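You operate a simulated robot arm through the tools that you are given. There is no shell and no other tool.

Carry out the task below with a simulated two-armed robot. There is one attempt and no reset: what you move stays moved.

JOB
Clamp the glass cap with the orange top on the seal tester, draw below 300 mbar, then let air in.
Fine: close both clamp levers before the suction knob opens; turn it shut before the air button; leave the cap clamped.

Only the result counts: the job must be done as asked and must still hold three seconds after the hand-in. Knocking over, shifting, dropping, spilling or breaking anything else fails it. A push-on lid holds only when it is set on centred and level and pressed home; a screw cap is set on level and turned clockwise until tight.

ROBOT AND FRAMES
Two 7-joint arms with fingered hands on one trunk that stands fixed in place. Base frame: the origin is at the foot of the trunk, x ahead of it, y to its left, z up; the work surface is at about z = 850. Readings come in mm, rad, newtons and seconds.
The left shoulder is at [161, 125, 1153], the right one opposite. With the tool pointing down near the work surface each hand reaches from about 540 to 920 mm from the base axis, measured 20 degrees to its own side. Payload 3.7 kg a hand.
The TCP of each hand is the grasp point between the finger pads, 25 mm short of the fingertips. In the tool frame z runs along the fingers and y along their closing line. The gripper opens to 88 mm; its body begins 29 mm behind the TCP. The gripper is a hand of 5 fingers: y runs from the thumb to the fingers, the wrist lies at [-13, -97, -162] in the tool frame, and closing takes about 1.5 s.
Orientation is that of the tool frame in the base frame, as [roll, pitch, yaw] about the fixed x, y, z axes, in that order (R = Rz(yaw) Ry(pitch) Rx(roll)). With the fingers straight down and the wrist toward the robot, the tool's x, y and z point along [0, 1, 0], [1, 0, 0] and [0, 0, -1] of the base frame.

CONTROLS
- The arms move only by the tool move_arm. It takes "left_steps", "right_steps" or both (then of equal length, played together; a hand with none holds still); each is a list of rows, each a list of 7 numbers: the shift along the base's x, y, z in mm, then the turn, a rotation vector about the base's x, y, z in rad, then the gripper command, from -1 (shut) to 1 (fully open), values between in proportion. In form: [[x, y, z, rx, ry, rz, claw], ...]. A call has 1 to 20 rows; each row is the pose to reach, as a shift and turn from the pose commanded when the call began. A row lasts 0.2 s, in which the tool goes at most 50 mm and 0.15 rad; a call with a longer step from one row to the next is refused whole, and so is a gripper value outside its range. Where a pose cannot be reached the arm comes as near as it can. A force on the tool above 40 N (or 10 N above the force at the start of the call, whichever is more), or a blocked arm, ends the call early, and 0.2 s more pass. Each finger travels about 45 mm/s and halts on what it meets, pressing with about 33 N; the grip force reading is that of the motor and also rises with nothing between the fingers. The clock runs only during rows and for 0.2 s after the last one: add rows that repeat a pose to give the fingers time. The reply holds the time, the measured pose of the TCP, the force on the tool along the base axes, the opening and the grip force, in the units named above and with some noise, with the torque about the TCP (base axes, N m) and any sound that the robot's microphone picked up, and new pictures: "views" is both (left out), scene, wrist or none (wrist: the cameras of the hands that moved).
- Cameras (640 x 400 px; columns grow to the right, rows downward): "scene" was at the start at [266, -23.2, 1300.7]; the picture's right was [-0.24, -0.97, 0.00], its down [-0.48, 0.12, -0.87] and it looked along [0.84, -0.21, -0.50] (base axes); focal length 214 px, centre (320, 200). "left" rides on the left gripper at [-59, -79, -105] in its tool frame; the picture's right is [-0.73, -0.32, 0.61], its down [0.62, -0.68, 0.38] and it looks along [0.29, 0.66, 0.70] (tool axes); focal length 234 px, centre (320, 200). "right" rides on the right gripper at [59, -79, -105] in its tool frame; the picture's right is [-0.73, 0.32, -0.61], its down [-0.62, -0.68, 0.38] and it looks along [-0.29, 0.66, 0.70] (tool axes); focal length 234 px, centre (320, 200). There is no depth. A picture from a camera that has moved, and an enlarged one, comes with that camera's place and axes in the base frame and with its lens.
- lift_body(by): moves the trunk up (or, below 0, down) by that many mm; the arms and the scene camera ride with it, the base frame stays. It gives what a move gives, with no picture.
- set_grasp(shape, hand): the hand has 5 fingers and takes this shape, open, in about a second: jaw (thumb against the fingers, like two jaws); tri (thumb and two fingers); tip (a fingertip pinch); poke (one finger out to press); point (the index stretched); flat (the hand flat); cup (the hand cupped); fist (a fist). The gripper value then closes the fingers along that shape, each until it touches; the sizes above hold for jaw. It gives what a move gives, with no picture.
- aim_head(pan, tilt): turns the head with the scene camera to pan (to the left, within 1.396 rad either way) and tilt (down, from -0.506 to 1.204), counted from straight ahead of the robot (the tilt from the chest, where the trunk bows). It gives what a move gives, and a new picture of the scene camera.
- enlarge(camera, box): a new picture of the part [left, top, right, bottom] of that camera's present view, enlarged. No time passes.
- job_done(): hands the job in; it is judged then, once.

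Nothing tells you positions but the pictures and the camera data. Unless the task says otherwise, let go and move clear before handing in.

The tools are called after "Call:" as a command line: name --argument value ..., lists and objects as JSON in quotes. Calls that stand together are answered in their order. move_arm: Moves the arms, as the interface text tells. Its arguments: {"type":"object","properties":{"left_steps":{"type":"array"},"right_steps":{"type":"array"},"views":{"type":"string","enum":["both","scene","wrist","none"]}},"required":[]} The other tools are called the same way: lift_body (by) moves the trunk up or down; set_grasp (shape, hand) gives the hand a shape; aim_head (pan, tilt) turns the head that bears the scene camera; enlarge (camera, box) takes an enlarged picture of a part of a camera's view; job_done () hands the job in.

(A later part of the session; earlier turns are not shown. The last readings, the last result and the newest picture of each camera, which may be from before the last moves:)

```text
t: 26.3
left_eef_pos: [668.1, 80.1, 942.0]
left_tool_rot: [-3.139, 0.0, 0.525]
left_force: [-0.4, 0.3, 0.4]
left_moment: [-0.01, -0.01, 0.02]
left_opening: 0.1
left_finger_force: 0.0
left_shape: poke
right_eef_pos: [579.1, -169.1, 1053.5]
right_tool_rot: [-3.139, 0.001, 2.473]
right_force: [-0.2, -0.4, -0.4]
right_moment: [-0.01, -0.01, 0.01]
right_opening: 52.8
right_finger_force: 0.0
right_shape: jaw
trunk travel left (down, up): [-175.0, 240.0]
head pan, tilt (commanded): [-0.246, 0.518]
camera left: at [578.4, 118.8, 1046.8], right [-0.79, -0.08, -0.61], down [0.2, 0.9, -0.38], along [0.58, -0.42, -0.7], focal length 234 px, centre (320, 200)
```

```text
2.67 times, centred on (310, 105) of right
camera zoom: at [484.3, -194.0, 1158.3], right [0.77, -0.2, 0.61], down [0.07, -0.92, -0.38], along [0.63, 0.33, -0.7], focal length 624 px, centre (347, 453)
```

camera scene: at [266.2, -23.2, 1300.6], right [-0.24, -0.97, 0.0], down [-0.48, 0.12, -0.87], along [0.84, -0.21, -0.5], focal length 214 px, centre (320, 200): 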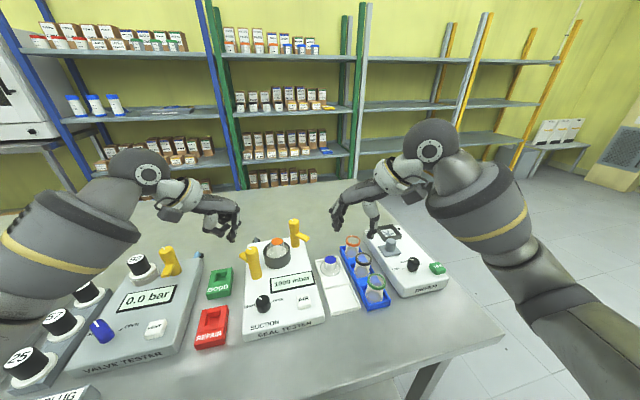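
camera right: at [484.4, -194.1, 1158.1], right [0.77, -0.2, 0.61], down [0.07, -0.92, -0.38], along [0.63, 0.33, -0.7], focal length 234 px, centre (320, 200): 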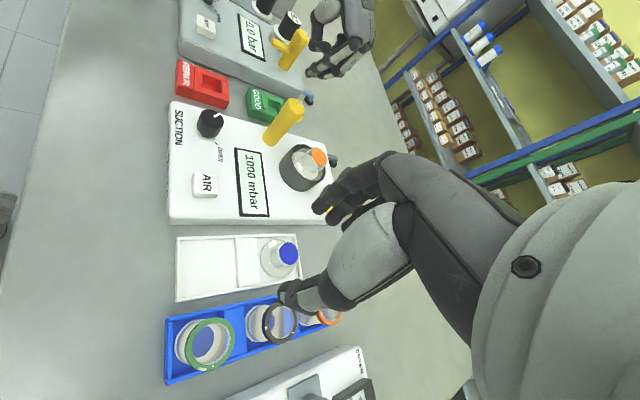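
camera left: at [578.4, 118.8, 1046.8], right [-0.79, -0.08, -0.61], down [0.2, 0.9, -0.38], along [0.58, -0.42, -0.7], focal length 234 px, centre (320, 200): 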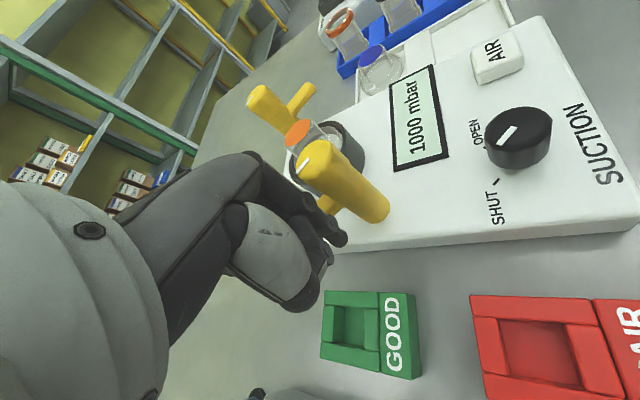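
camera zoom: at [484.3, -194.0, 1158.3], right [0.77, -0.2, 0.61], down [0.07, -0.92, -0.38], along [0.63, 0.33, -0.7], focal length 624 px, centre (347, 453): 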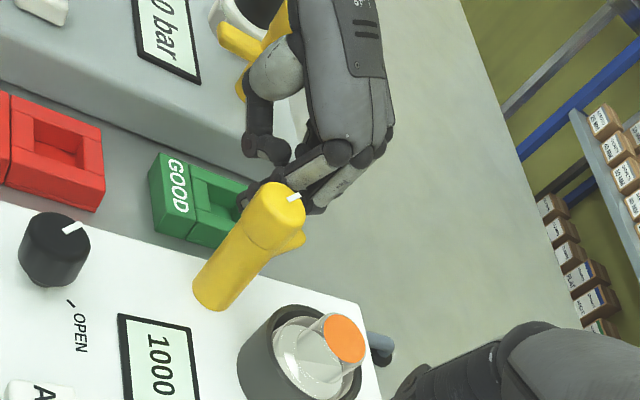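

The finger is alongside the arm at the right height, with no contact yet. I'll sweep it clockwise around the post for the first half of the turn.

Call:
move_arm --left_steps '[[4, -1.4, 0, 0, 0, 0, 1], [7.5, -2.8, 0, 0, 0, 0, 1], [11, -4.6, 0, 0, 0, 0, 1], [14.8, -6.8, 0, 0, 0, 0, 1], [18, -9.3, 0, 0, 0, 0, 1], [20.9, -12.2, 0, 0, 0, 0, 1], [23.6, -15.5, 0, 0, 0, 0, 1], [26, -19.2, 0, 0, 0, 0, 1], [27.8, -23.5, 0, 0, 0, 0, 1], [29, -27.8, 0, 0, 0, 0, 1], [29, -27.8, 0, 0, 0, 0, 1]]' --views "wrist"

Call:
enlarge --camera "scene" --box '[220, 200, 320, 290]'

Call:
enlarge --camera "left" --box '[280, 120, 440, 290]'

Call:
enlarge --camera "right" --box '[240, 30, 380, 180]'

```text
t: 28.7
left_eef_pos: [696.3, 51.8, 944.7]
left_tool_rot: [3.141, 0.002, 0.526]
left_force: [-0.6, 0.0, 0.9]
left_moment: [0.0, 0.01, -0.02]
left_opening: 0.0
left_finger_force: 0.0
left_shape: poke
right_eef_pos: [579.7, -169.9, 1052.7]
right_tool_rot: [-3.141, 0.003, 2.473]
right_force: [0.0, -0.1, -0.3]
right_moment: [0.03, -0.02, 0.01]
right_opening: 52.9
right_finger_force: 0.0
right_shape: jaw
trunk travel left (down, up): [-175.0, 240.0]
head pan, tilt (commanded): [-0.246, 0.518]
camera left: at [607.6, 91.5, 1047.9], right [-0.79, -0.08, -0.61], down [0.2, 0.9, -0.38], along [0.58, -0.42, -0.7], focal length 234 px, centre (320, 200)
```

left: 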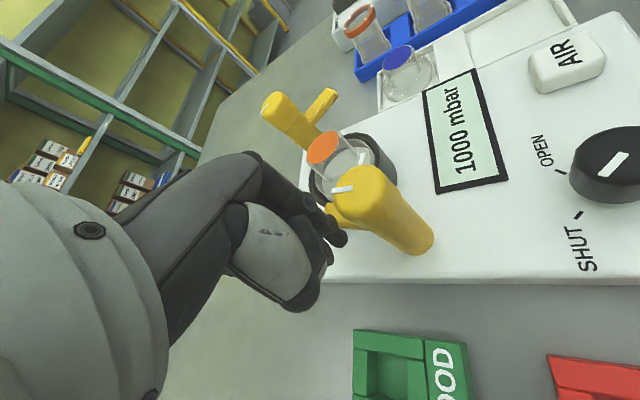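

```text
4.44 times, centred on (270, 245) of scene
camera zoom: at [266.0, -23.2, 1300.7], right [-0.24, -0.97, 0.0], down [-0.48, 0.12, -0.87], along [0.84, -0.21, -0.5], focal length 953 px, centre (542, 0)
```

zoom: 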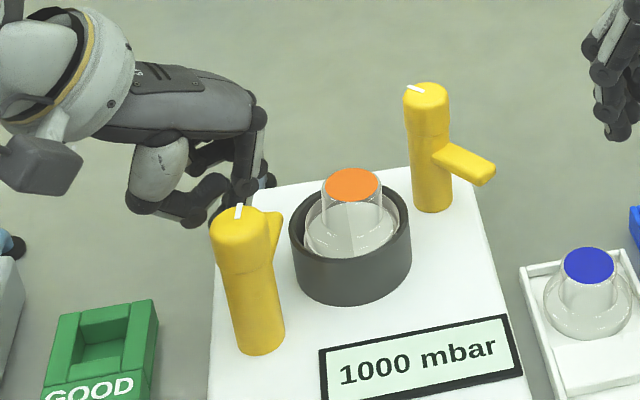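

```text
2.35 times, centred on (360, 205) of left
camera zoom: at [607.6, 91.5, 1047.9], right [-0.79, -0.08, -0.61], down [0.2, 0.9, -0.38], along [0.58, -0.42, -0.7], focal length 551 px, centre (226, 188)
```

zoom: 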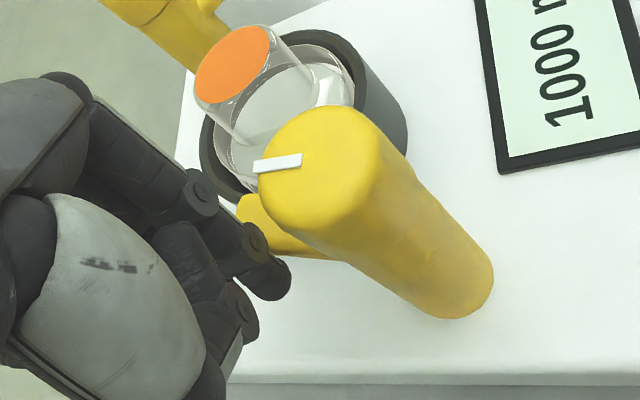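

```text
2.67 times, centred on (310, 105) of right
camera zoom: at [484.3, -194.1, 1158.2], right [0.77, -0.2, 0.61], down [0.07, -0.92, -0.38], along [0.63, 0.33, -0.7], focal length 624 px, centre (347, 453)
```

zoom: 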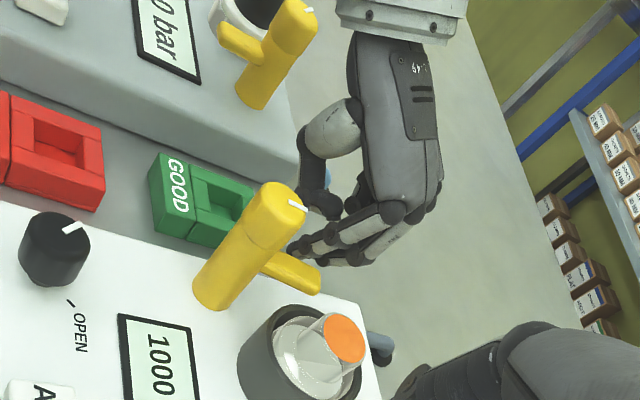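

The lever turned easily and its arm now points away from the robot, at about half travel. I'll continue the sweep until the arm points at the ring centre.

Call:
move_arm --left_steps '[[1, -4, 0, 0, 0, 0, 1], [1.9, -8.3, 0, 0, 0, 0, 1], [1.9, -11.6, 0, 0, 0, 0, 1], [1.5, -15, 0, 0, 0, 0, 1], [0.9, -18.2, 0, 0, 0, 0, 1], [0.1, -21.4, 0, 0, 0, 0, 1], [-1.2, -24.8, 0, 0, 0, 0, 1], [-2.7, -28.1, 0, 0, 0, 0, 1], [-2.7, -28.1, 0, 0, 0, 0, 1]]' --views "wrist"

Call:
enlarge --camera "scene" --box '[220, 200, 320, 290]'

Call:
enlarge --camera "left" --box '[280, 120, 440, 290]'

Call:
enlarge --camera "right" --box '[240, 60, 380, 210]'

```text
t: 30.7
left_eef_pos: [694.9, 25.5, 941.7]
left_tool_rot: [3.14, -0.003, 0.525]
left_force: [4.4, 3.3, 1.8]
left_moment: [0.03, -0.04, -0.01]
left_opening: 0.2
left_finger_force: 0.1
left_shape: poke
right_eef_pos: [578.9, -169.5, 1052.3]
right_tool_rot: [-3.14, 0.0, 2.473]
right_force: [0.2, 0.1, -0.7]
right_moment: [-0.01, -0.03, -0.01]
right_opening: 52.6
right_finger_force: 0.0
right_shape: jaw
trunk travel left (down, up): [-175.0, 240.0]
head pan, tilt (commanded): [-0.246, 0.518]
camera left: at [605.6, 64.3, 1047.5], right [-0.79, -0.09, -0.61], down [0.2, 0.9, -0.38], along [0.58, -0.42, -0.7], focal length 234 px, centre (320, 200)
```

left: 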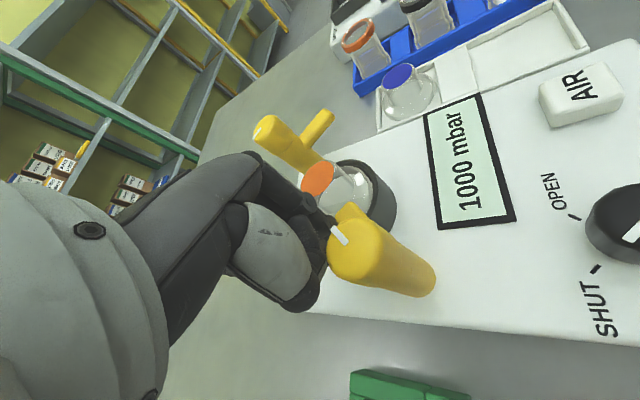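

```text
4.44 times, centred on (270, 245) of scene
camera zoom: at [266.3, -22.8, 1300.7], right [-0.24, -0.97, 0.0], down [-0.48, 0.12, -0.87], along [0.84, -0.21, -0.5], focal length 953 px, centre (542, 0)
```

zoom: 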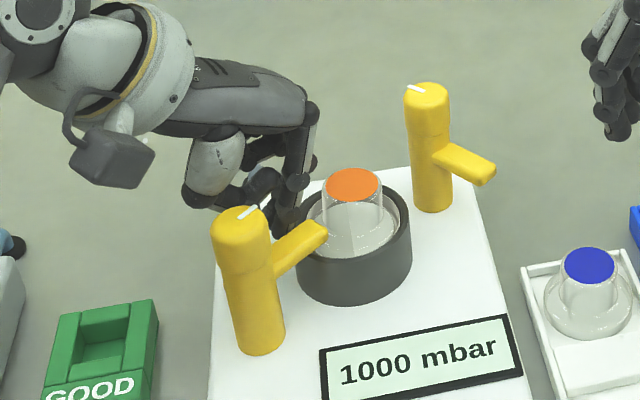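

```text
2.35 times, centred on (360, 205) of left
camera zoom: at [605.6, 64.3, 1047.5], right [-0.79, -0.09, -0.61], down [0.2, 0.9, -0.38], along [0.58, -0.42, -0.7], focal length 551 px, centre (226, 188)
```

zoom: 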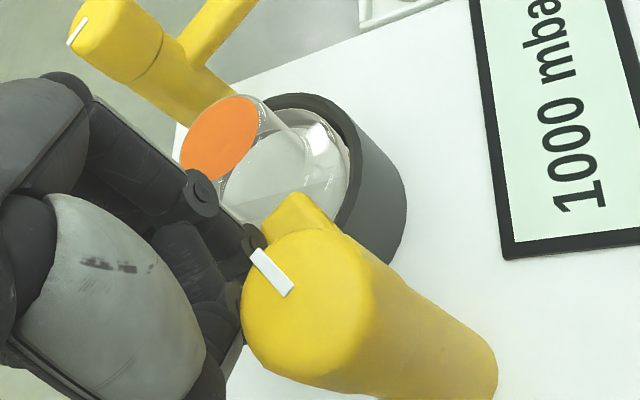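

```text
2.67 times, centred on (310, 135) of right
camera zoom: at [484.5, -193.8, 1158.3], right [0.77, -0.2, 0.61], down [0.07, -0.92, -0.38], along [0.63, 0.33, -0.7], focal length 624 px, centre (347, 373)
```

zoom: 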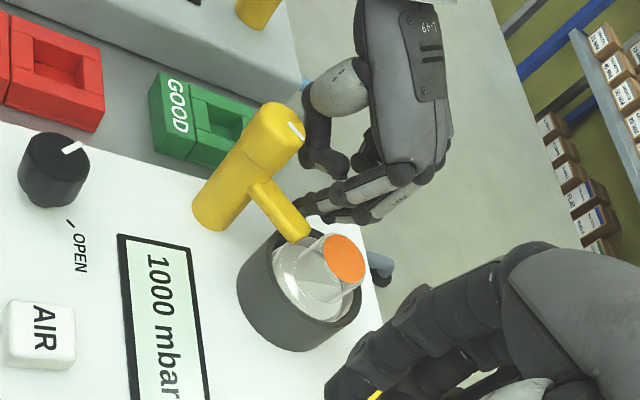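

The left lever's arm now points at the ring centre and I feel about 5 N of resistance, so it may be at its stop. I'll push 2 mm further to confirm.

Call:
move_arm --left_steps '[[-0.8, -0.6, 0, 0, 0, 0, 1], [-1.6, -1.3, 0, 0, 0, 0, 1], [-2.3, -1.9, 0, 0, 0, 0, 1], [-2.3, -1.9, 0, 0, 0, 0, 1]]' --views "none"

Call:
enlarge --camera "scene" --box '[220, 200, 320, 290]'

Call:
enlarge --camera "right" --box '[240, 60, 380, 210]'

```text
t: 31.7
left_eef_pos: [694.8, 25.5, 943.2]
left_tool_rot: [3.138, -0.002, 0.527]
left_force: [15.6, 14.4, 7.8]
left_moment: [0.14, -0.17, 0.03]
left_opening: 0.0
left_finger_force: 0.0
left_shape: poke
right_eef_pos: [580.6, -165.9, 1053.4]
right_tool_rot: [-3.139, 0.003, 2.474]
right_force: [-0.5, -0.4, 0.0]
right_moment: [-0.01, -0.01, 0.04]
right_opening: 52.5
right_finger_force: 0.1
right_shape: jaw
trunk travel left (down, up): [-175.0, 240.0]
head pan, tilt (commanded): [-0.246, 0.518]
```

```text
4.44 times, centred on (270, 245) of scene
camera zoom: at [267.1, -21.6, 1300.6], right [-0.24, -0.97, 0.0], down [-0.48, 0.12, -0.87], along [0.84, -0.21, -0.5], focal length 953 px, centre (542, 0)
```

zoom: 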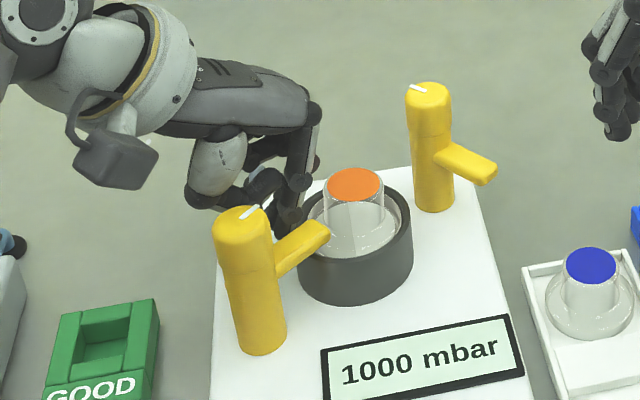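

```text
2.67 times, centred on (310, 135) of right
camera zoom: at [485.2, -192.7, 1158.3], right [0.77, -0.19, 0.61], down [0.07, -0.92, -0.38], along [0.63, 0.33, -0.7], focal length 624 px, centre (347, 373)
```

zoom: 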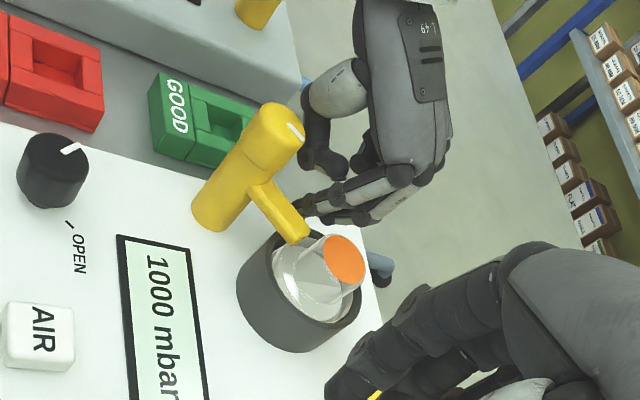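

Force climbed to about 21 N with no further motion, so the left lever is fully closed. I'll back the left finger off, raise the hand clear, and set the right hand to "poke" for the right lever.

Call:
move_arm --left_steps '[[6, 5, 0, 0, 0, 0, 1], [14, 12, 0, 0, 0, 0, 1], [16, 15, 25, 0, 0, 0, 1], [16, 20, 65, 0, 0, 0, 1], [-5, 40, 95, 0, 0, 0, 1], [-35, 65, 110, 0, 0, 0, 1], [-65, 85, 115, 0, 0, 0, 1], [-65, 85, 115, 0, 0, 0, 1]]' --views "none"

Call:
set_grasp --shape "poke" --hand "right"

Call:
enlarge --camera "scene" --box '[220, 170, 370, 290]'

Call:
enlarge --camera "right" --box '[200, 60, 420, 330]'

Call:
enlarge --camera "left" --box '[240, 80, 460, 260]'

```text
t: 33.5
left_eef_pos: [630.5, 106.8, 1056.9]
left_tool_rot: [3.142, 0.0, 0.525]
left_force: [-0.2, 0.5, -0.2]
left_moment: [0.0, 0.01, 0.04]
left_opening: 0.0
left_finger_force: 0.1
left_shape: poke
right_eef_pos: [579.4, -168.7, 1053.8]
right_tool_rot: [-3.14, 0.002, 2.473]
right_force: [0.8, 0.1, 0.3]
right_moment: [-0.01, -0.03, 0.0]
right_opening: 52.4
right_finger_force: 0.0
right_shape: jaw
trunk travel left (down, up): [-175.0, 240.0]
head pan, tilt (commanded): [-0.246, 0.518]
```

```text
t: 34.4
left_eef_pos: [629.5, 106.2, 1057.0]
left_tool_rot: [-3.141, -0.001, 0.525]
left_force: [0.2, 0.5, 0.3]
left_moment: [0.0, 0.03, 0.01]
left_opening: 0.0
left_finger_force: 0.1
left_shape: poke
right_eef_pos: [578.7, -169.1, 1053.6]
right_tool_rot: [-3.139, 0.001, 2.474]
right_force: [-0.2, -0.7, 0.1]
right_moment: [0.0, -0.04, -0.02]
right_opening: 0.0
right_finger_force: 0.2
right_shape: poke
trunk travel left (down, up): [-175.0, 240.0]
head pan, tilt (commanded): [-0.246, 0.518]
```

```text
3.33 times, centred on (295, 230) of scene
camera zoom: at [266.0, -23.2, 1300.7], right [-0.24, -0.97, 0.0], down [-0.48, 0.12, -0.87], along [0.84, -0.21, -0.5], focal length 715 px, centre (403, 100)
```

zoom: 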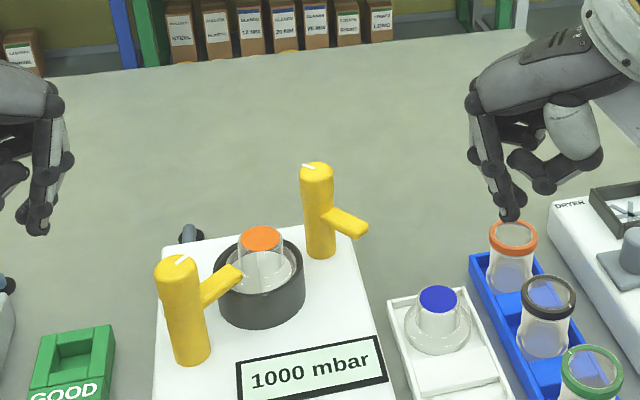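

```text
1.48 times, centred on (310, 195) of right
camera zoom: at [484.3, -194.1, 1158.2], right [0.77, -0.2, 0.61], down [0.07, -0.92, -0.38], along [0.63, 0.33, -0.7], focal length 347 px, centre (335, 207)
```

zoom: 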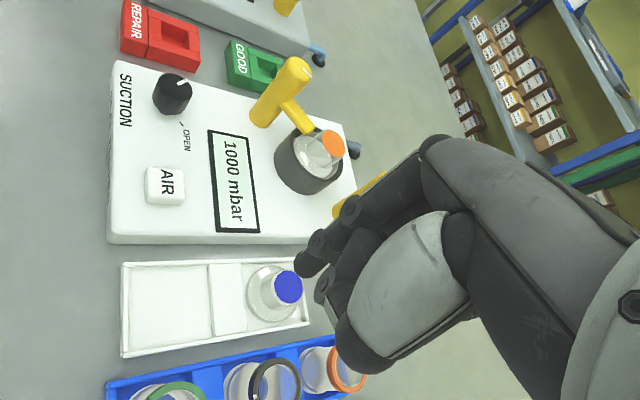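

```text
2.22 times, centred on (350, 170) of left
camera zoom: at [540.3, 145.2, 1161.3], right [-0.79, -0.08, -0.61], down [0.2, 0.9, -0.38], along [0.58, -0.42, -0.7], focal length 520 px, centre (253, 267)
```

zoom: 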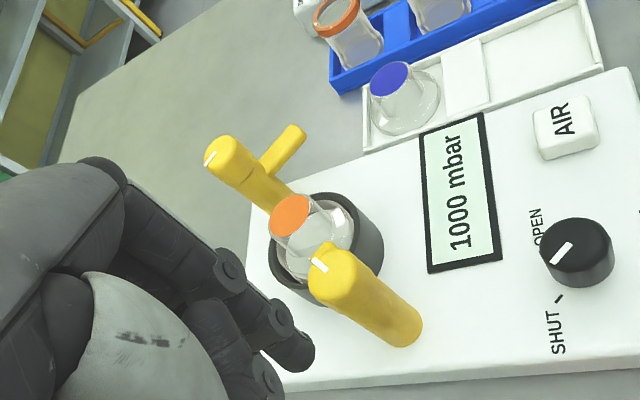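

The left lever is closed over the cap and the right lever is still open. I'll bring the right hand to hover beside the right lever's arm with the fingertip on the far-right side, turned back to face forward.

Call:
move_arm --right_steps '[[25, 8, -6, 0, 0, -0.14, 1], [50, 17, -12, 0, 0, -0.28, 1], [75, 25, -18, 0, 0, -0.42, 1], [100, 34, -25, 0, 0, -0.56, 1], [125, 42, -32, 0, 0, -0.7, 1], [148, 50, -38, 0, 0, -0.85, 1], [148, 50, -38, 0, 0, -0.85, 1], [148, 50, -38, 0, 0, -0.85, 1]]' --views "both"

Call:
enlarge --camera "scene" --box '[240, 170, 370, 280]'

Call:
enlarge --camera "right" --box '[150, 100, 410, 320]'

Call:
enlarge --camera "left" --box '[240, 60, 420, 220]'

```text
t: 36.2
left_eef_pos: [630.1, 106.4, 1055.6]
left_tool_rot: [3.141, 0.001, 0.524]
left_force: [0.3, 0.0, 0.0]
left_moment: [-0.02, 0.0, 0.01]
left_opening: 0.0
left_finger_force: 0.0
left_shape: poke
right_eef_pos: [728.0, -116.2, 1014.7]
right_tool_rot: [-3.14, 0.001, 1.623]
right_force: [0.2, -0.2, -0.7]
right_moment: [-0.03, 0.0, 0.03]
right_opening: 0.1
right_finger_force: 0.1
right_shape: poke
trunk travel left (down, up): [-175.0, 240.0]
head pan, tilt (commanded): [-0.246, 0.518]
camera scene: at [266.1, -23.2, 1300.6], right [-0.24, -0.97, 0.0], down [-0.48, 0.12, -0.87], along [0.84, -0.21, -0.5], focal length 214 px, centre (320, 200)
camera right: at [645.2, -62.2, 1119.9], right [0.36, -0.71, 0.61], down [-0.65, -0.66, -0.38], along [0.67, -0.26, -0.7], focal length 234 px, centre (320, 200)
```

scene: 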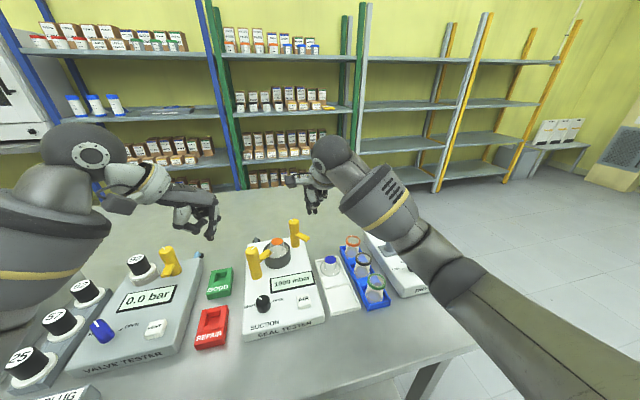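
right: 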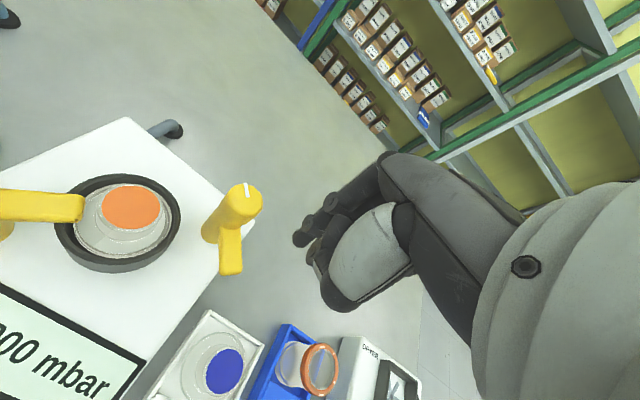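

```text
3.64 times, centred on (305, 225) of scene
camera zoom: at [266.1, -23.2, 1300.6], right [-0.24, -0.97, 0.0], down [-0.48, 0.12, -0.87], along [0.84, -0.21, -0.5], focal length 780 px, centre (374, 109)
```

zoom: 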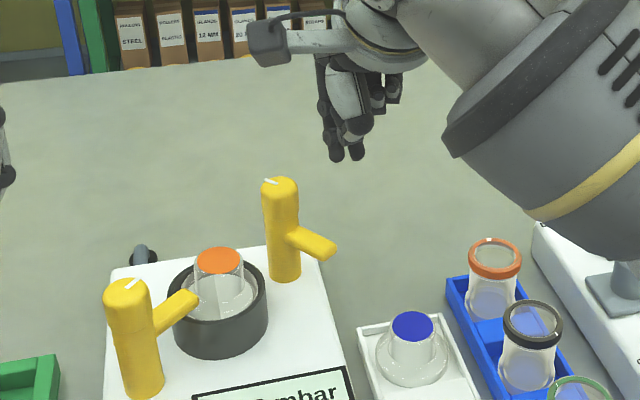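

```text
1.82 times, centred on (280, 210) of right
camera zoom: at [645.2, -62.2, 1119.9], right [0.36, -0.71, 0.61], down [-0.65, -0.66, -0.38], along [0.67, -0.26, -0.7], focal length 426 px, centre (393, 182)
```

zoom: 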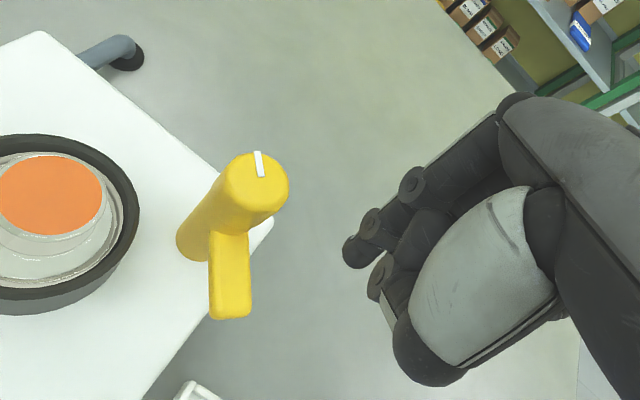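

```text
2.50 times, centred on (330, 140) of left
camera zoom: at [540.4, 145.2, 1161.2], right [-0.79, -0.08, -0.61], down [0.2, 0.9, -0.38], along [0.58, -0.42, -0.7], focal length 585 px, centre (295, 350)
```

zoom: 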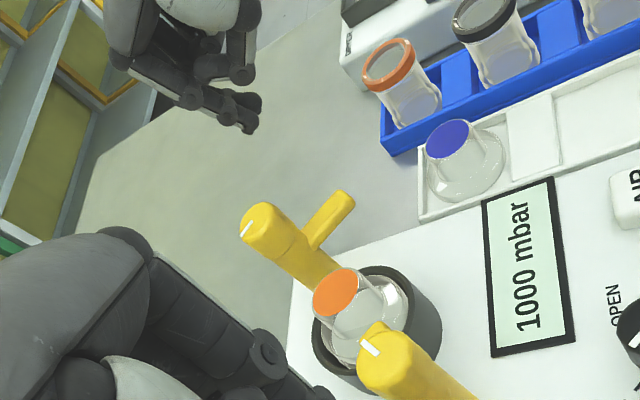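

The right fingertip is at about (728,-111,990), clear of the arm on its far-right side. I'll lower to arm height, then sweep the first half clockwise.

Call:
move_arm --right_steps '[[0, 0, -25, 0, 0, 0, 1], [0, 0, -50, 0, 0, 0, 1], [0, 0, -72, 0, 0, 0, 1], [0, 0, -72, 0, 0, 0, 1], [-3, 1.5, -72, 0, 0, 0, 1], [-5.9, 3.3, -72, 0, 0, 0, 1], [-9, 5.4, -72, 0, 0, 0, 1], [-12.2, 7.8, -72, 0, 0, 0, 1], [-15, 10.4, -72, 0, 0, 0, 1], [-17.7, 13.3, -72, 0, 0, 0, 1], [-20.1, 16.4, -72, 0, 0, 0, 1], [-22.2, 19.6, -72, 0, 0, 0, 1], [-22.2, 19.6, -72, 0, 0, 0, 1]]' --views "wrist"

Call:
enlarge --camera "scene" --box '[240, 190, 350, 280]'

Call:
enlarge --camera "left" --box '[240, 60, 420, 220]'

```text
t: 39.0
left_eef_pos: [629.4, 107.1, 1057.9]
left_tool_rot: [3.141, -0.001, 0.526]
left_force: [0.2, -0.5, 0.5]
left_moment: [-0.01, 0.0, -0.02]
left_opening: 0.0
left_finger_force: 0.0
left_shape: poke
right_eef_pos: [704.5, -98.7, 944.8]
right_tool_rot: [-3.14, 0.001, 1.623]
right_force: [0.1, 0.0, 0.1]
right_moment: [0.02, -0.01, -0.01]
right_opening: 0.1
right_finger_force: 0.0
right_shape: poke
trunk travel left (down, up): [-175.0, 240.0]
head pan, tilt (commanded): [-0.246, 0.518]
camera right: at [623.6, -43.5, 1048.6], right [0.36, -0.71, 0.61], down [-0.65, -0.66, -0.38], along [0.67, -0.26, -0.7], focal length 234 px, centre (320, 200)
```

right: 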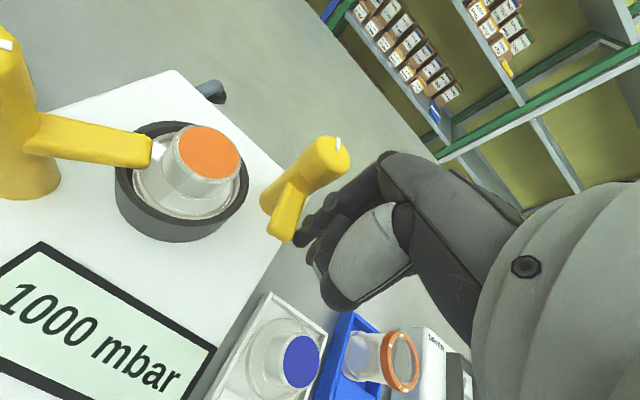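

```text
4.44 times, centred on (295, 235) of scene
camera zoom: at [266.0, -23.2, 1300.7], right [-0.24, -0.97, 0.0], down [-0.48, 0.12, -0.87], along [0.84, -0.21, -0.5], focal length 953 px, centre (431, 44)
```

zoom: 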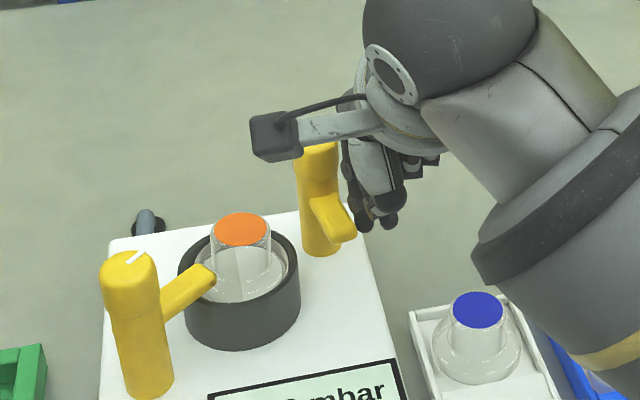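

```text
2.50 times, centred on (330, 140) of left
camera zoom: at [540.3, 145.2, 1161.3], right [-0.79, -0.08, -0.61], down [0.2, 0.9, -0.38], along [0.58, -0.42, -0.7], focal length 585 px, centre (295, 350)
```

zoom: 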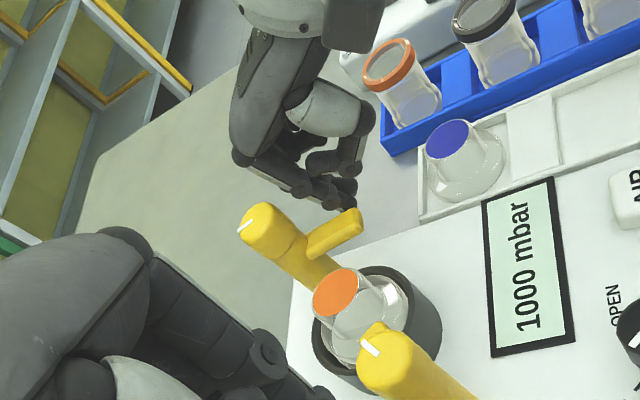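

The right lever is turning smoothly with no strain. I'll continue the sweep toward the closed position.

Call:
move_arm --right_steps '[[-1.8, 3.4, 0, 0, 0, 0, 1], [-3.2, 7, 0, 0, 0, 0, 1], [-4.4, 10.7, 0, 0, 0, 0, 1], [-5.2, 14.5, 0, 0, 0, 0, 1], [-5.7, 18.3, 0, 0, 0, 0, 1], [-5.9, 22.2, 0, 0, 0, 0, 1], [-5.7, 26, 0, 0, 0, 0, 1], [-5.2, 29.9, 0, 0, 0, 0, 1], [-4.4, 33.7, 0, 0, 0, 0, 1], [-3.2, 37.4, 0, 0, 0, 0, 1], [-1.7, 41, 0, 0, 0, 0, 1], [-1.7, 41, 0, 0, 0, 0, 1]]' --views "wrist"

Call:
enlarge --camera "scene" --box '[240, 190, 350, 280]'

Call:
enlarge --camera "left" --box '[240, 60, 420, 220]'

Call:
enlarge --camera "right" --box '[150, 80, 370, 280]'

```text
t: 41.6
left_eef_pos: [628.5, 107.6, 1058.6]
left_tool_rot: [-3.141, -0.001, 0.525]
left_force: [-0.1, 1.2, 0.0]
left_moment: [-0.01, -0.03, 0.0]
left_opening: 0.0
left_finger_force: 0.1
left_shape: poke
right_eef_pos: [701.6, -57.8, 944.5]
right_tool_rot: [-3.14, -0.001, 1.625]
right_force: [-14.5, 0.1, 2.6]
right_moment: [-0.01, -0.35, -0.08]
right_opening: 0.2
right_finger_force: 0.1
right_shape: poke
trunk travel left (down, up): [-175.0, 240.0]
head pan, tilt (commanded): [-0.246, 0.518]
camera right: at [619.8, -3.3, 1048.7], right [0.36, -0.71, 0.61], down [-0.65, -0.66, -0.38], along [0.67, -0.25, -0.7], focal length 234 px, centre (320, 200)
```

right: 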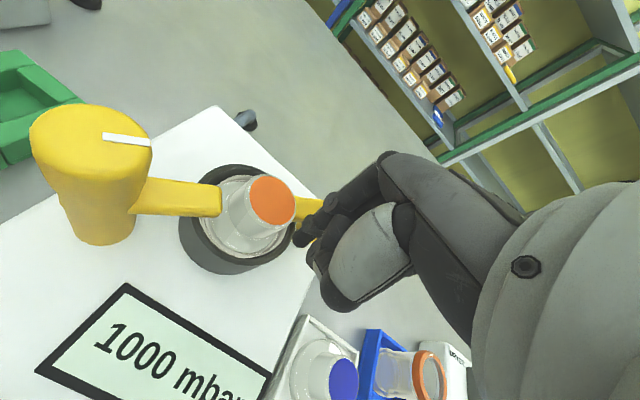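

```text
4.44 times, centred on (295, 235) of scene
camera zoom: at [264.2, -23.0, 1301.1], right [-0.24, -0.97, 0.0], down [-0.48, 0.12, -0.87], along [0.84, -0.21, -0.49], focal length 953 px, centre (431, 44)
```

zoom: 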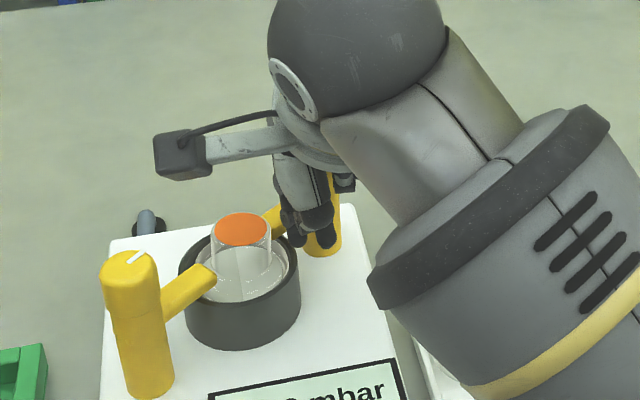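

```text
2.50 times, centred on (330, 140) of left
camera zoom: at [538.7, 145.4, 1162.2], right [-0.79, -0.08, -0.61], down [0.2, 0.9, -0.38], along [0.58, -0.42, -0.69], focal length 585 px, centre (295, 350)
```

zoom: 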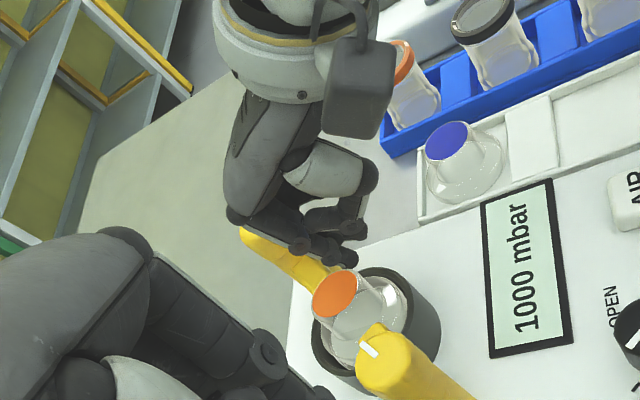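

```text
2.00 times, centred on (260, 180) of right
camera zoom: at [619.8, -3.3, 1048.7], right [0.36, -0.71, 0.61], down [-0.65, -0.66, -0.38], along [0.67, -0.25, -0.7], focal length 468 px, centre (440, 240)
```

zoom: 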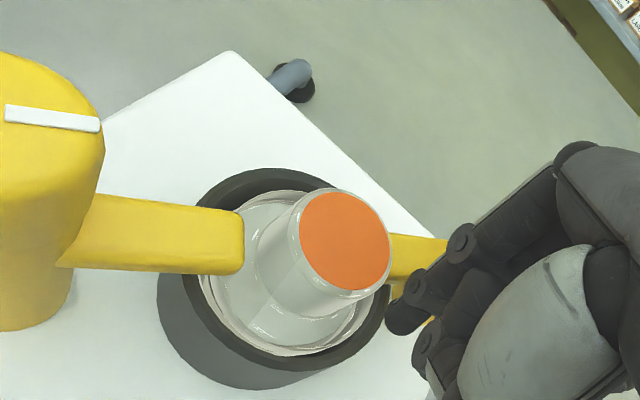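

There's about 14 N of resistance and the arm looks aligned with the ring centre. I'll back off and lift clear to verify the lever's angle with an open view.

Call:
move_arm --right_steps '[[-4, -3, 0, 0, 0, 0, 1], [-9, -8, 0, 0, 0, 0, 1], [-14, -16, 0, 0, 0, 0, 1], [-14, -18, 25, 0, 0, 0, 1], [-14, -20, 60, 0, 0, 0, 1], [-30, -45, 90, 0, 0, 0, 1], [-50, -75, 110, 0, 0, 0, 1], [-70, -110, 115, 0, 0, 0, 1], [-70, -110, 115, 0, 0, 0, 1]]' --views "both"

Call:
enlarge --camera "scene" --box '[240, 200, 330, 280]'

Call:
enlarge --camera "left" --box '[280, 90, 420, 220]'

Call:
enlarge --camera "right" --box '[100, 50, 340, 250]'

```text
t: 43.6
left_eef_pos: [629.6, 105.1, 1055.1]
left_tool_rot: [-3.141, 0.0, 0.524]
left_force: [0.2, -0.3, -0.7]
left_moment: [0.0, 0.02, -0.04]
left_opening: 0.0
left_finger_force: 0.0
left_shape: poke
right_eef_pos: [635.7, -166.9, 1056.0]
right_tool_rot: [-3.14, 0.003, 1.625]
right_force: [0.4, 0.0, 0.6]
right_moment: [0.0, -0.01, -0.01]
right_opening: 0.0
right_finger_force: 0.1
right_shape: poke
trunk travel left (down, up): [-175.0, 240.0]
head pan, tilt (commanded): [-0.246, 0.518]
camera scene: at [266.2, -23.2, 1300.6], right [-0.24, -0.97, 0.0], down [-0.48, 0.12, -0.87], along [0.84, -0.21, -0.5], focal length 214 px, centre (320, 200)
camera right: at [553.8, -112.9, 1161.1], right [0.36, -0.71, 0.61], down [-0.65, -0.66, -0.38], along [0.67, -0.26, -0.7], focal length 234 px, centre (320, 200)
```

scene: 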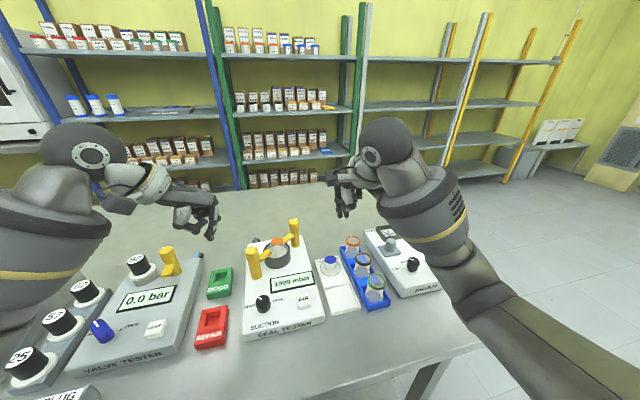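
right: 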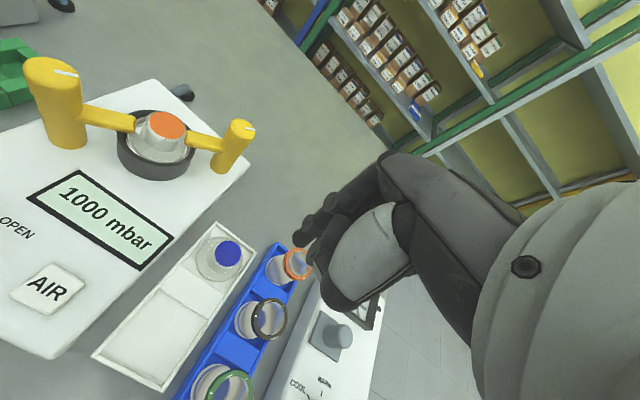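

```text
5.00 times, centred on (285, 240) of scene
camera zoom: at [266.2, -23.2, 1300.6], right [-0.24, -0.97, 0.0], down [-0.48, 0.12, -0.87], along [0.84, -0.21, -0.5], focal length 1072 px, centre (495, 0)
```

zoom: 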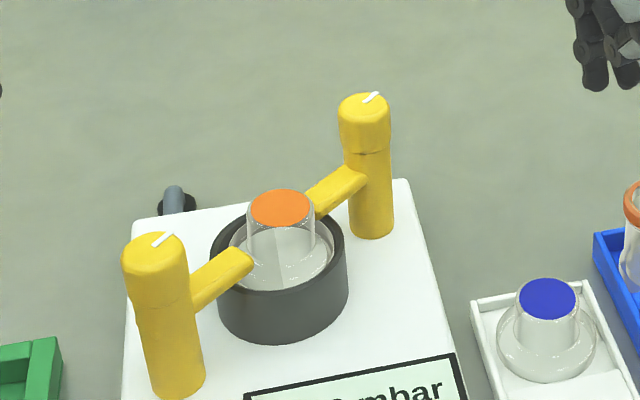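

```text
3.08 times, centred on (350, 155) of left
camera zoom: at [540.5, 145.1, 1161.1], right [-0.79, -0.08, -0.61], down [0.2, 0.9, -0.38], along [0.58, -0.42, -0.7], focal length 720 px, centre (228, 338)
```

zoom: 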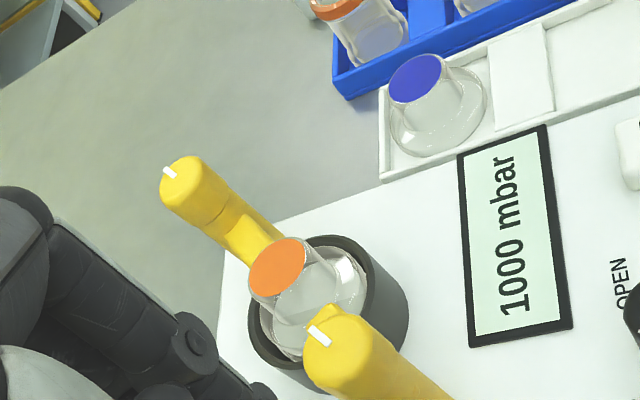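

```text
2.00 times, centred on (220, 150) of right
camera zoom: at [553.8, -112.9, 1161.1], right [0.36, -0.71, 0.61], down [-0.65, -0.66, -0.38], along [0.67, -0.26, -0.7], focal length 468 px, centre (520, 300)
```

zoom: 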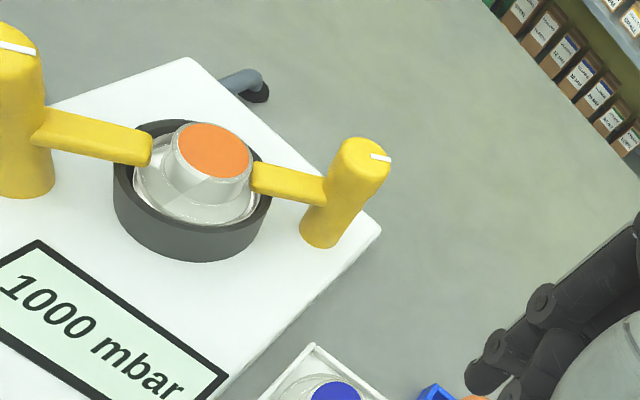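

Both clamp levers are closed and their arms point at the cap. Next is the suction knob, so I'll zoom in on it to read its pointer and the SHUT/OPEN ticks.

Call:
enlarge --camera "scene" --box '[235, 280, 325, 345]'

Call:
enlarge --camera "left" --box '[420, 120, 560, 260]'

Call:
enlarge --camera "right" --box '[0, 180, 120, 340]'

```text
6.15 times, centred on (280, 312) of scene
camera zoom: at [266.2, -23.2, 1300.6], right [-0.24, -0.97, 0.0], down [-0.48, 0.12, -0.87], along [0.84, -0.21, -0.5], focal length 1320 px, centre (566, -492)
```

zoom: 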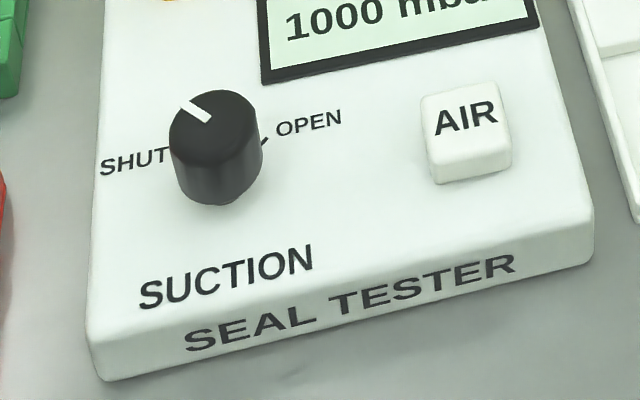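

```text
2.86 times, centred on (490, 190) of left
camera zoom: at [540.5, 145.1, 1161.1], right [-0.79, -0.08, -0.61], down [0.2, 0.9, -0.38], along [0.58, -0.42, -0.7], focal length 669 px, centre (-166, 229)
```

zoom: 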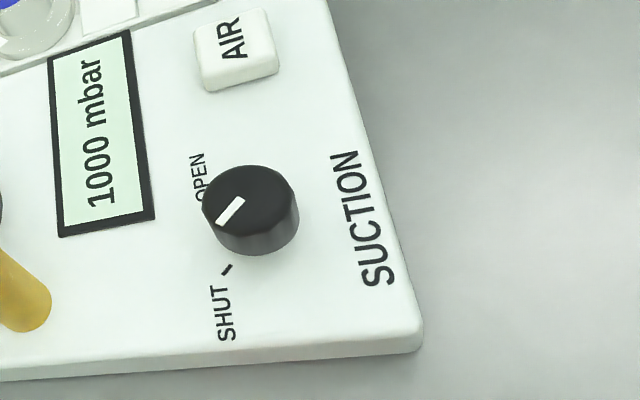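

```text
2.50 times, centred on (60, 260) of right
camera zoom: at [553.8, -112.9, 1161.1], right [0.36, -0.71, 0.61], down [-0.65, -0.66, -0.38], along [0.67, -0.26, -0.7], focal length 585 px, centre (970, 50)
```

zoom: 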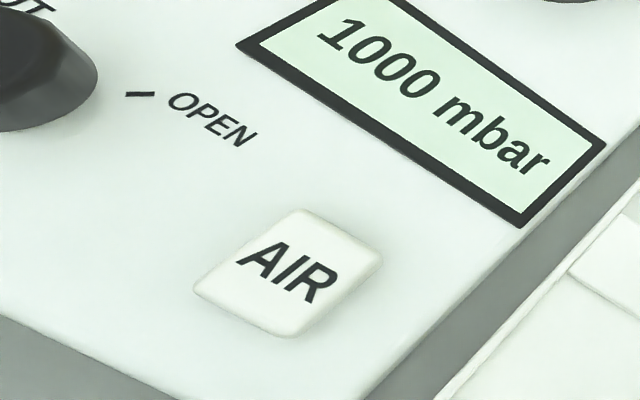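

The knob is centred at about (560,22) with its top at z about 911. Its pointer is at SHUT (+45°), and OPEN is at −45°, so it needs a quarter turn clockwise. I'll set the left hand to jaw, hover over the knob facing forward, and dry-run the turn above it first.

Call:
set_grasp --shape "jaw" --hand "left"

Call:
move_arm --left_steps '[[-10, -12, 0, 0, 0, 0.15, 0.2], [-20, -24, -10, 0, 0, 0.3, 0.2], [-30, -36, -20, 0, 0, 0.45, 0.2], [-40, -48, -30, 0, 0, 0.6, 0.2], [-50, -60, -40, 0, 0, 0.75, 0.2], [-60, -72, -52, 0, 0, 0.9, 0.2], [-69, -84, -67, 0, 0, 1.047, 0.2], [-69, -84, -67, 0, 0, 1.047, 0.2], [-69, -84, -67, 0, 0, 1.047, 0.2]]' --views "both"

Call:
enlarge --camera "left" --box '[200, 80, 460, 320]'

Call:
enlarge --camera "right" --box '[0, 60, 240, 360]'

Call:
enlarge --camera "scene" --box '[180, 200, 340, 340]'

```text
t: 44.5
left_eef_pos: [629.6, 107.2, 1056.0]
left_tool_rot: [-3.141, 0.0, 0.526]
left_force: [0.3, 0.4, 0.1]
left_moment: [-0.03, -0.01, 0.0]
left_opening: 88.2
left_finger_force: 0.0
left_shape: jaw
right_eef_pos: [634.6, -166.5, 1055.9]
right_tool_rot: [-3.14, 0.002, 1.623]
right_force: [-0.6, -0.8, -0.5]
right_moment: [0.02, -0.03, 0.0]
right_opening: 0.2
right_finger_force: 0.0
right_shape: poke
trunk travel left (down, up): [-175.0, 240.0]
head pan, tilt (commanded): [-0.246, 0.518]
```

```text
t: 46.5
left_eef_pos: [560.6, 23.0, 991.3]
left_tool_rot: [-3.14, 0.0, 1.572]
left_force: [-0.3, 0.3, -0.1]
left_moment: [-0.02, -0.01, 0.0]
left_opening: 53.3
left_finger_force: 0.0
left_shape: jaw
right_eef_pos: [635.8, -168.1, 1057.6]
right_tool_rot: [-3.14, 0.001, 1.624]
right_force: [0.2, 0.1, 0.9]
right_moment: [0.0, -0.01, -0.01]
right_opening: 0.0
right_finger_force: 0.0
right_shape: poke
trunk travel left (down, up): [-175.0, 240.0]
head pan, tilt (commanded): [-0.246, 0.518]
camera scene: at [265.9, -23.2, 1300.7], right [-0.24, -0.97, 0.0], down [-0.48, 0.12, -0.87], along [0.84, -0.21, -0.5], focal length 214 px, centre (320, 200)
camera left: at [482.5, -36.3, 1095.1], right [-0.32, -0.73, -0.61], down [-0.68, 0.62, -0.38], along [0.66, 0.29, -0.7], focal length 234 px, centre (320, 200)
```

scene: 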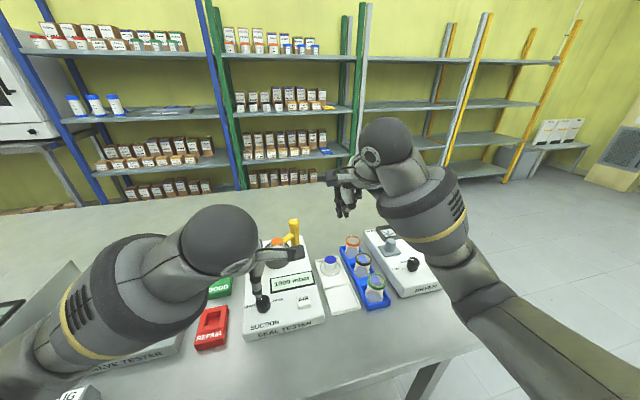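
left: 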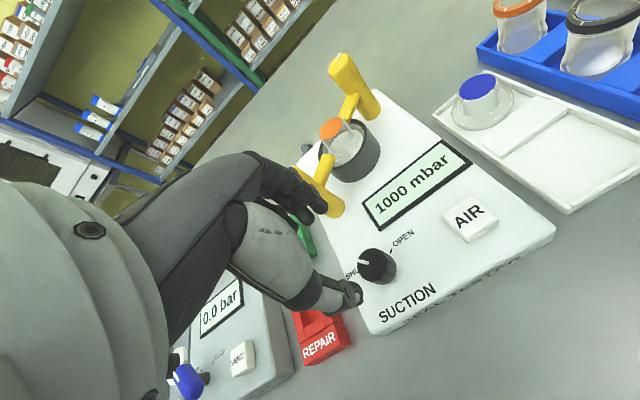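

```text
1.67 times, centred on (330, 200) of left
camera zoom: at [482.5, -36.3, 1095.1], right [-0.32, -0.73, -0.61], down [-0.68, 0.62, -0.38], along [0.66, 0.29, -0.7], focal length 390 px, centre (303, 200)
```

zoom: 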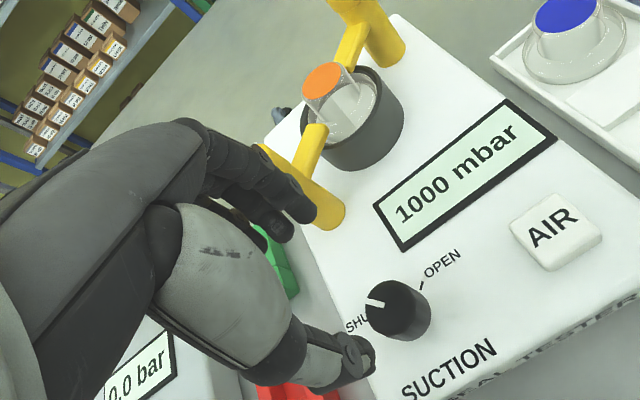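

```text
1.33 times, centred on (120, 210) of right
camera zoom: at [553.8, -112.7, 1161.1], right [0.36, -0.71, 0.61], down [-0.65, -0.66, -0.38], along [0.67, -0.26, -0.7], focal length 312 px, centre (587, 187)
```

zoom: 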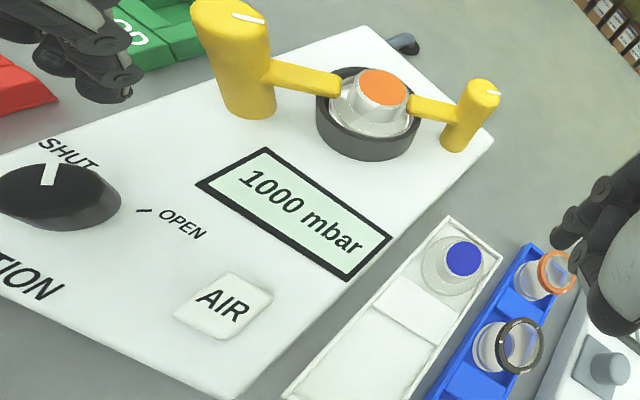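

```text
2.86 times, centred on (260, 270) of scene
camera zoom: at [265.9, -23.2, 1300.7], right [-0.24, -0.97, 0.0], down [-0.48, 0.12, -0.87], along [0.84, -0.21, -0.5], focal length 613 px, centre (491, 0)
```

zoom: 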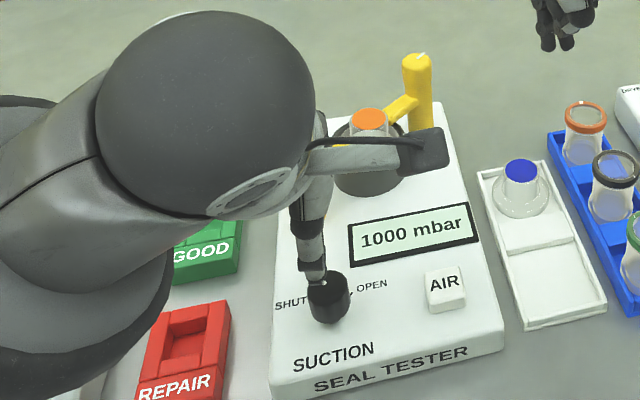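

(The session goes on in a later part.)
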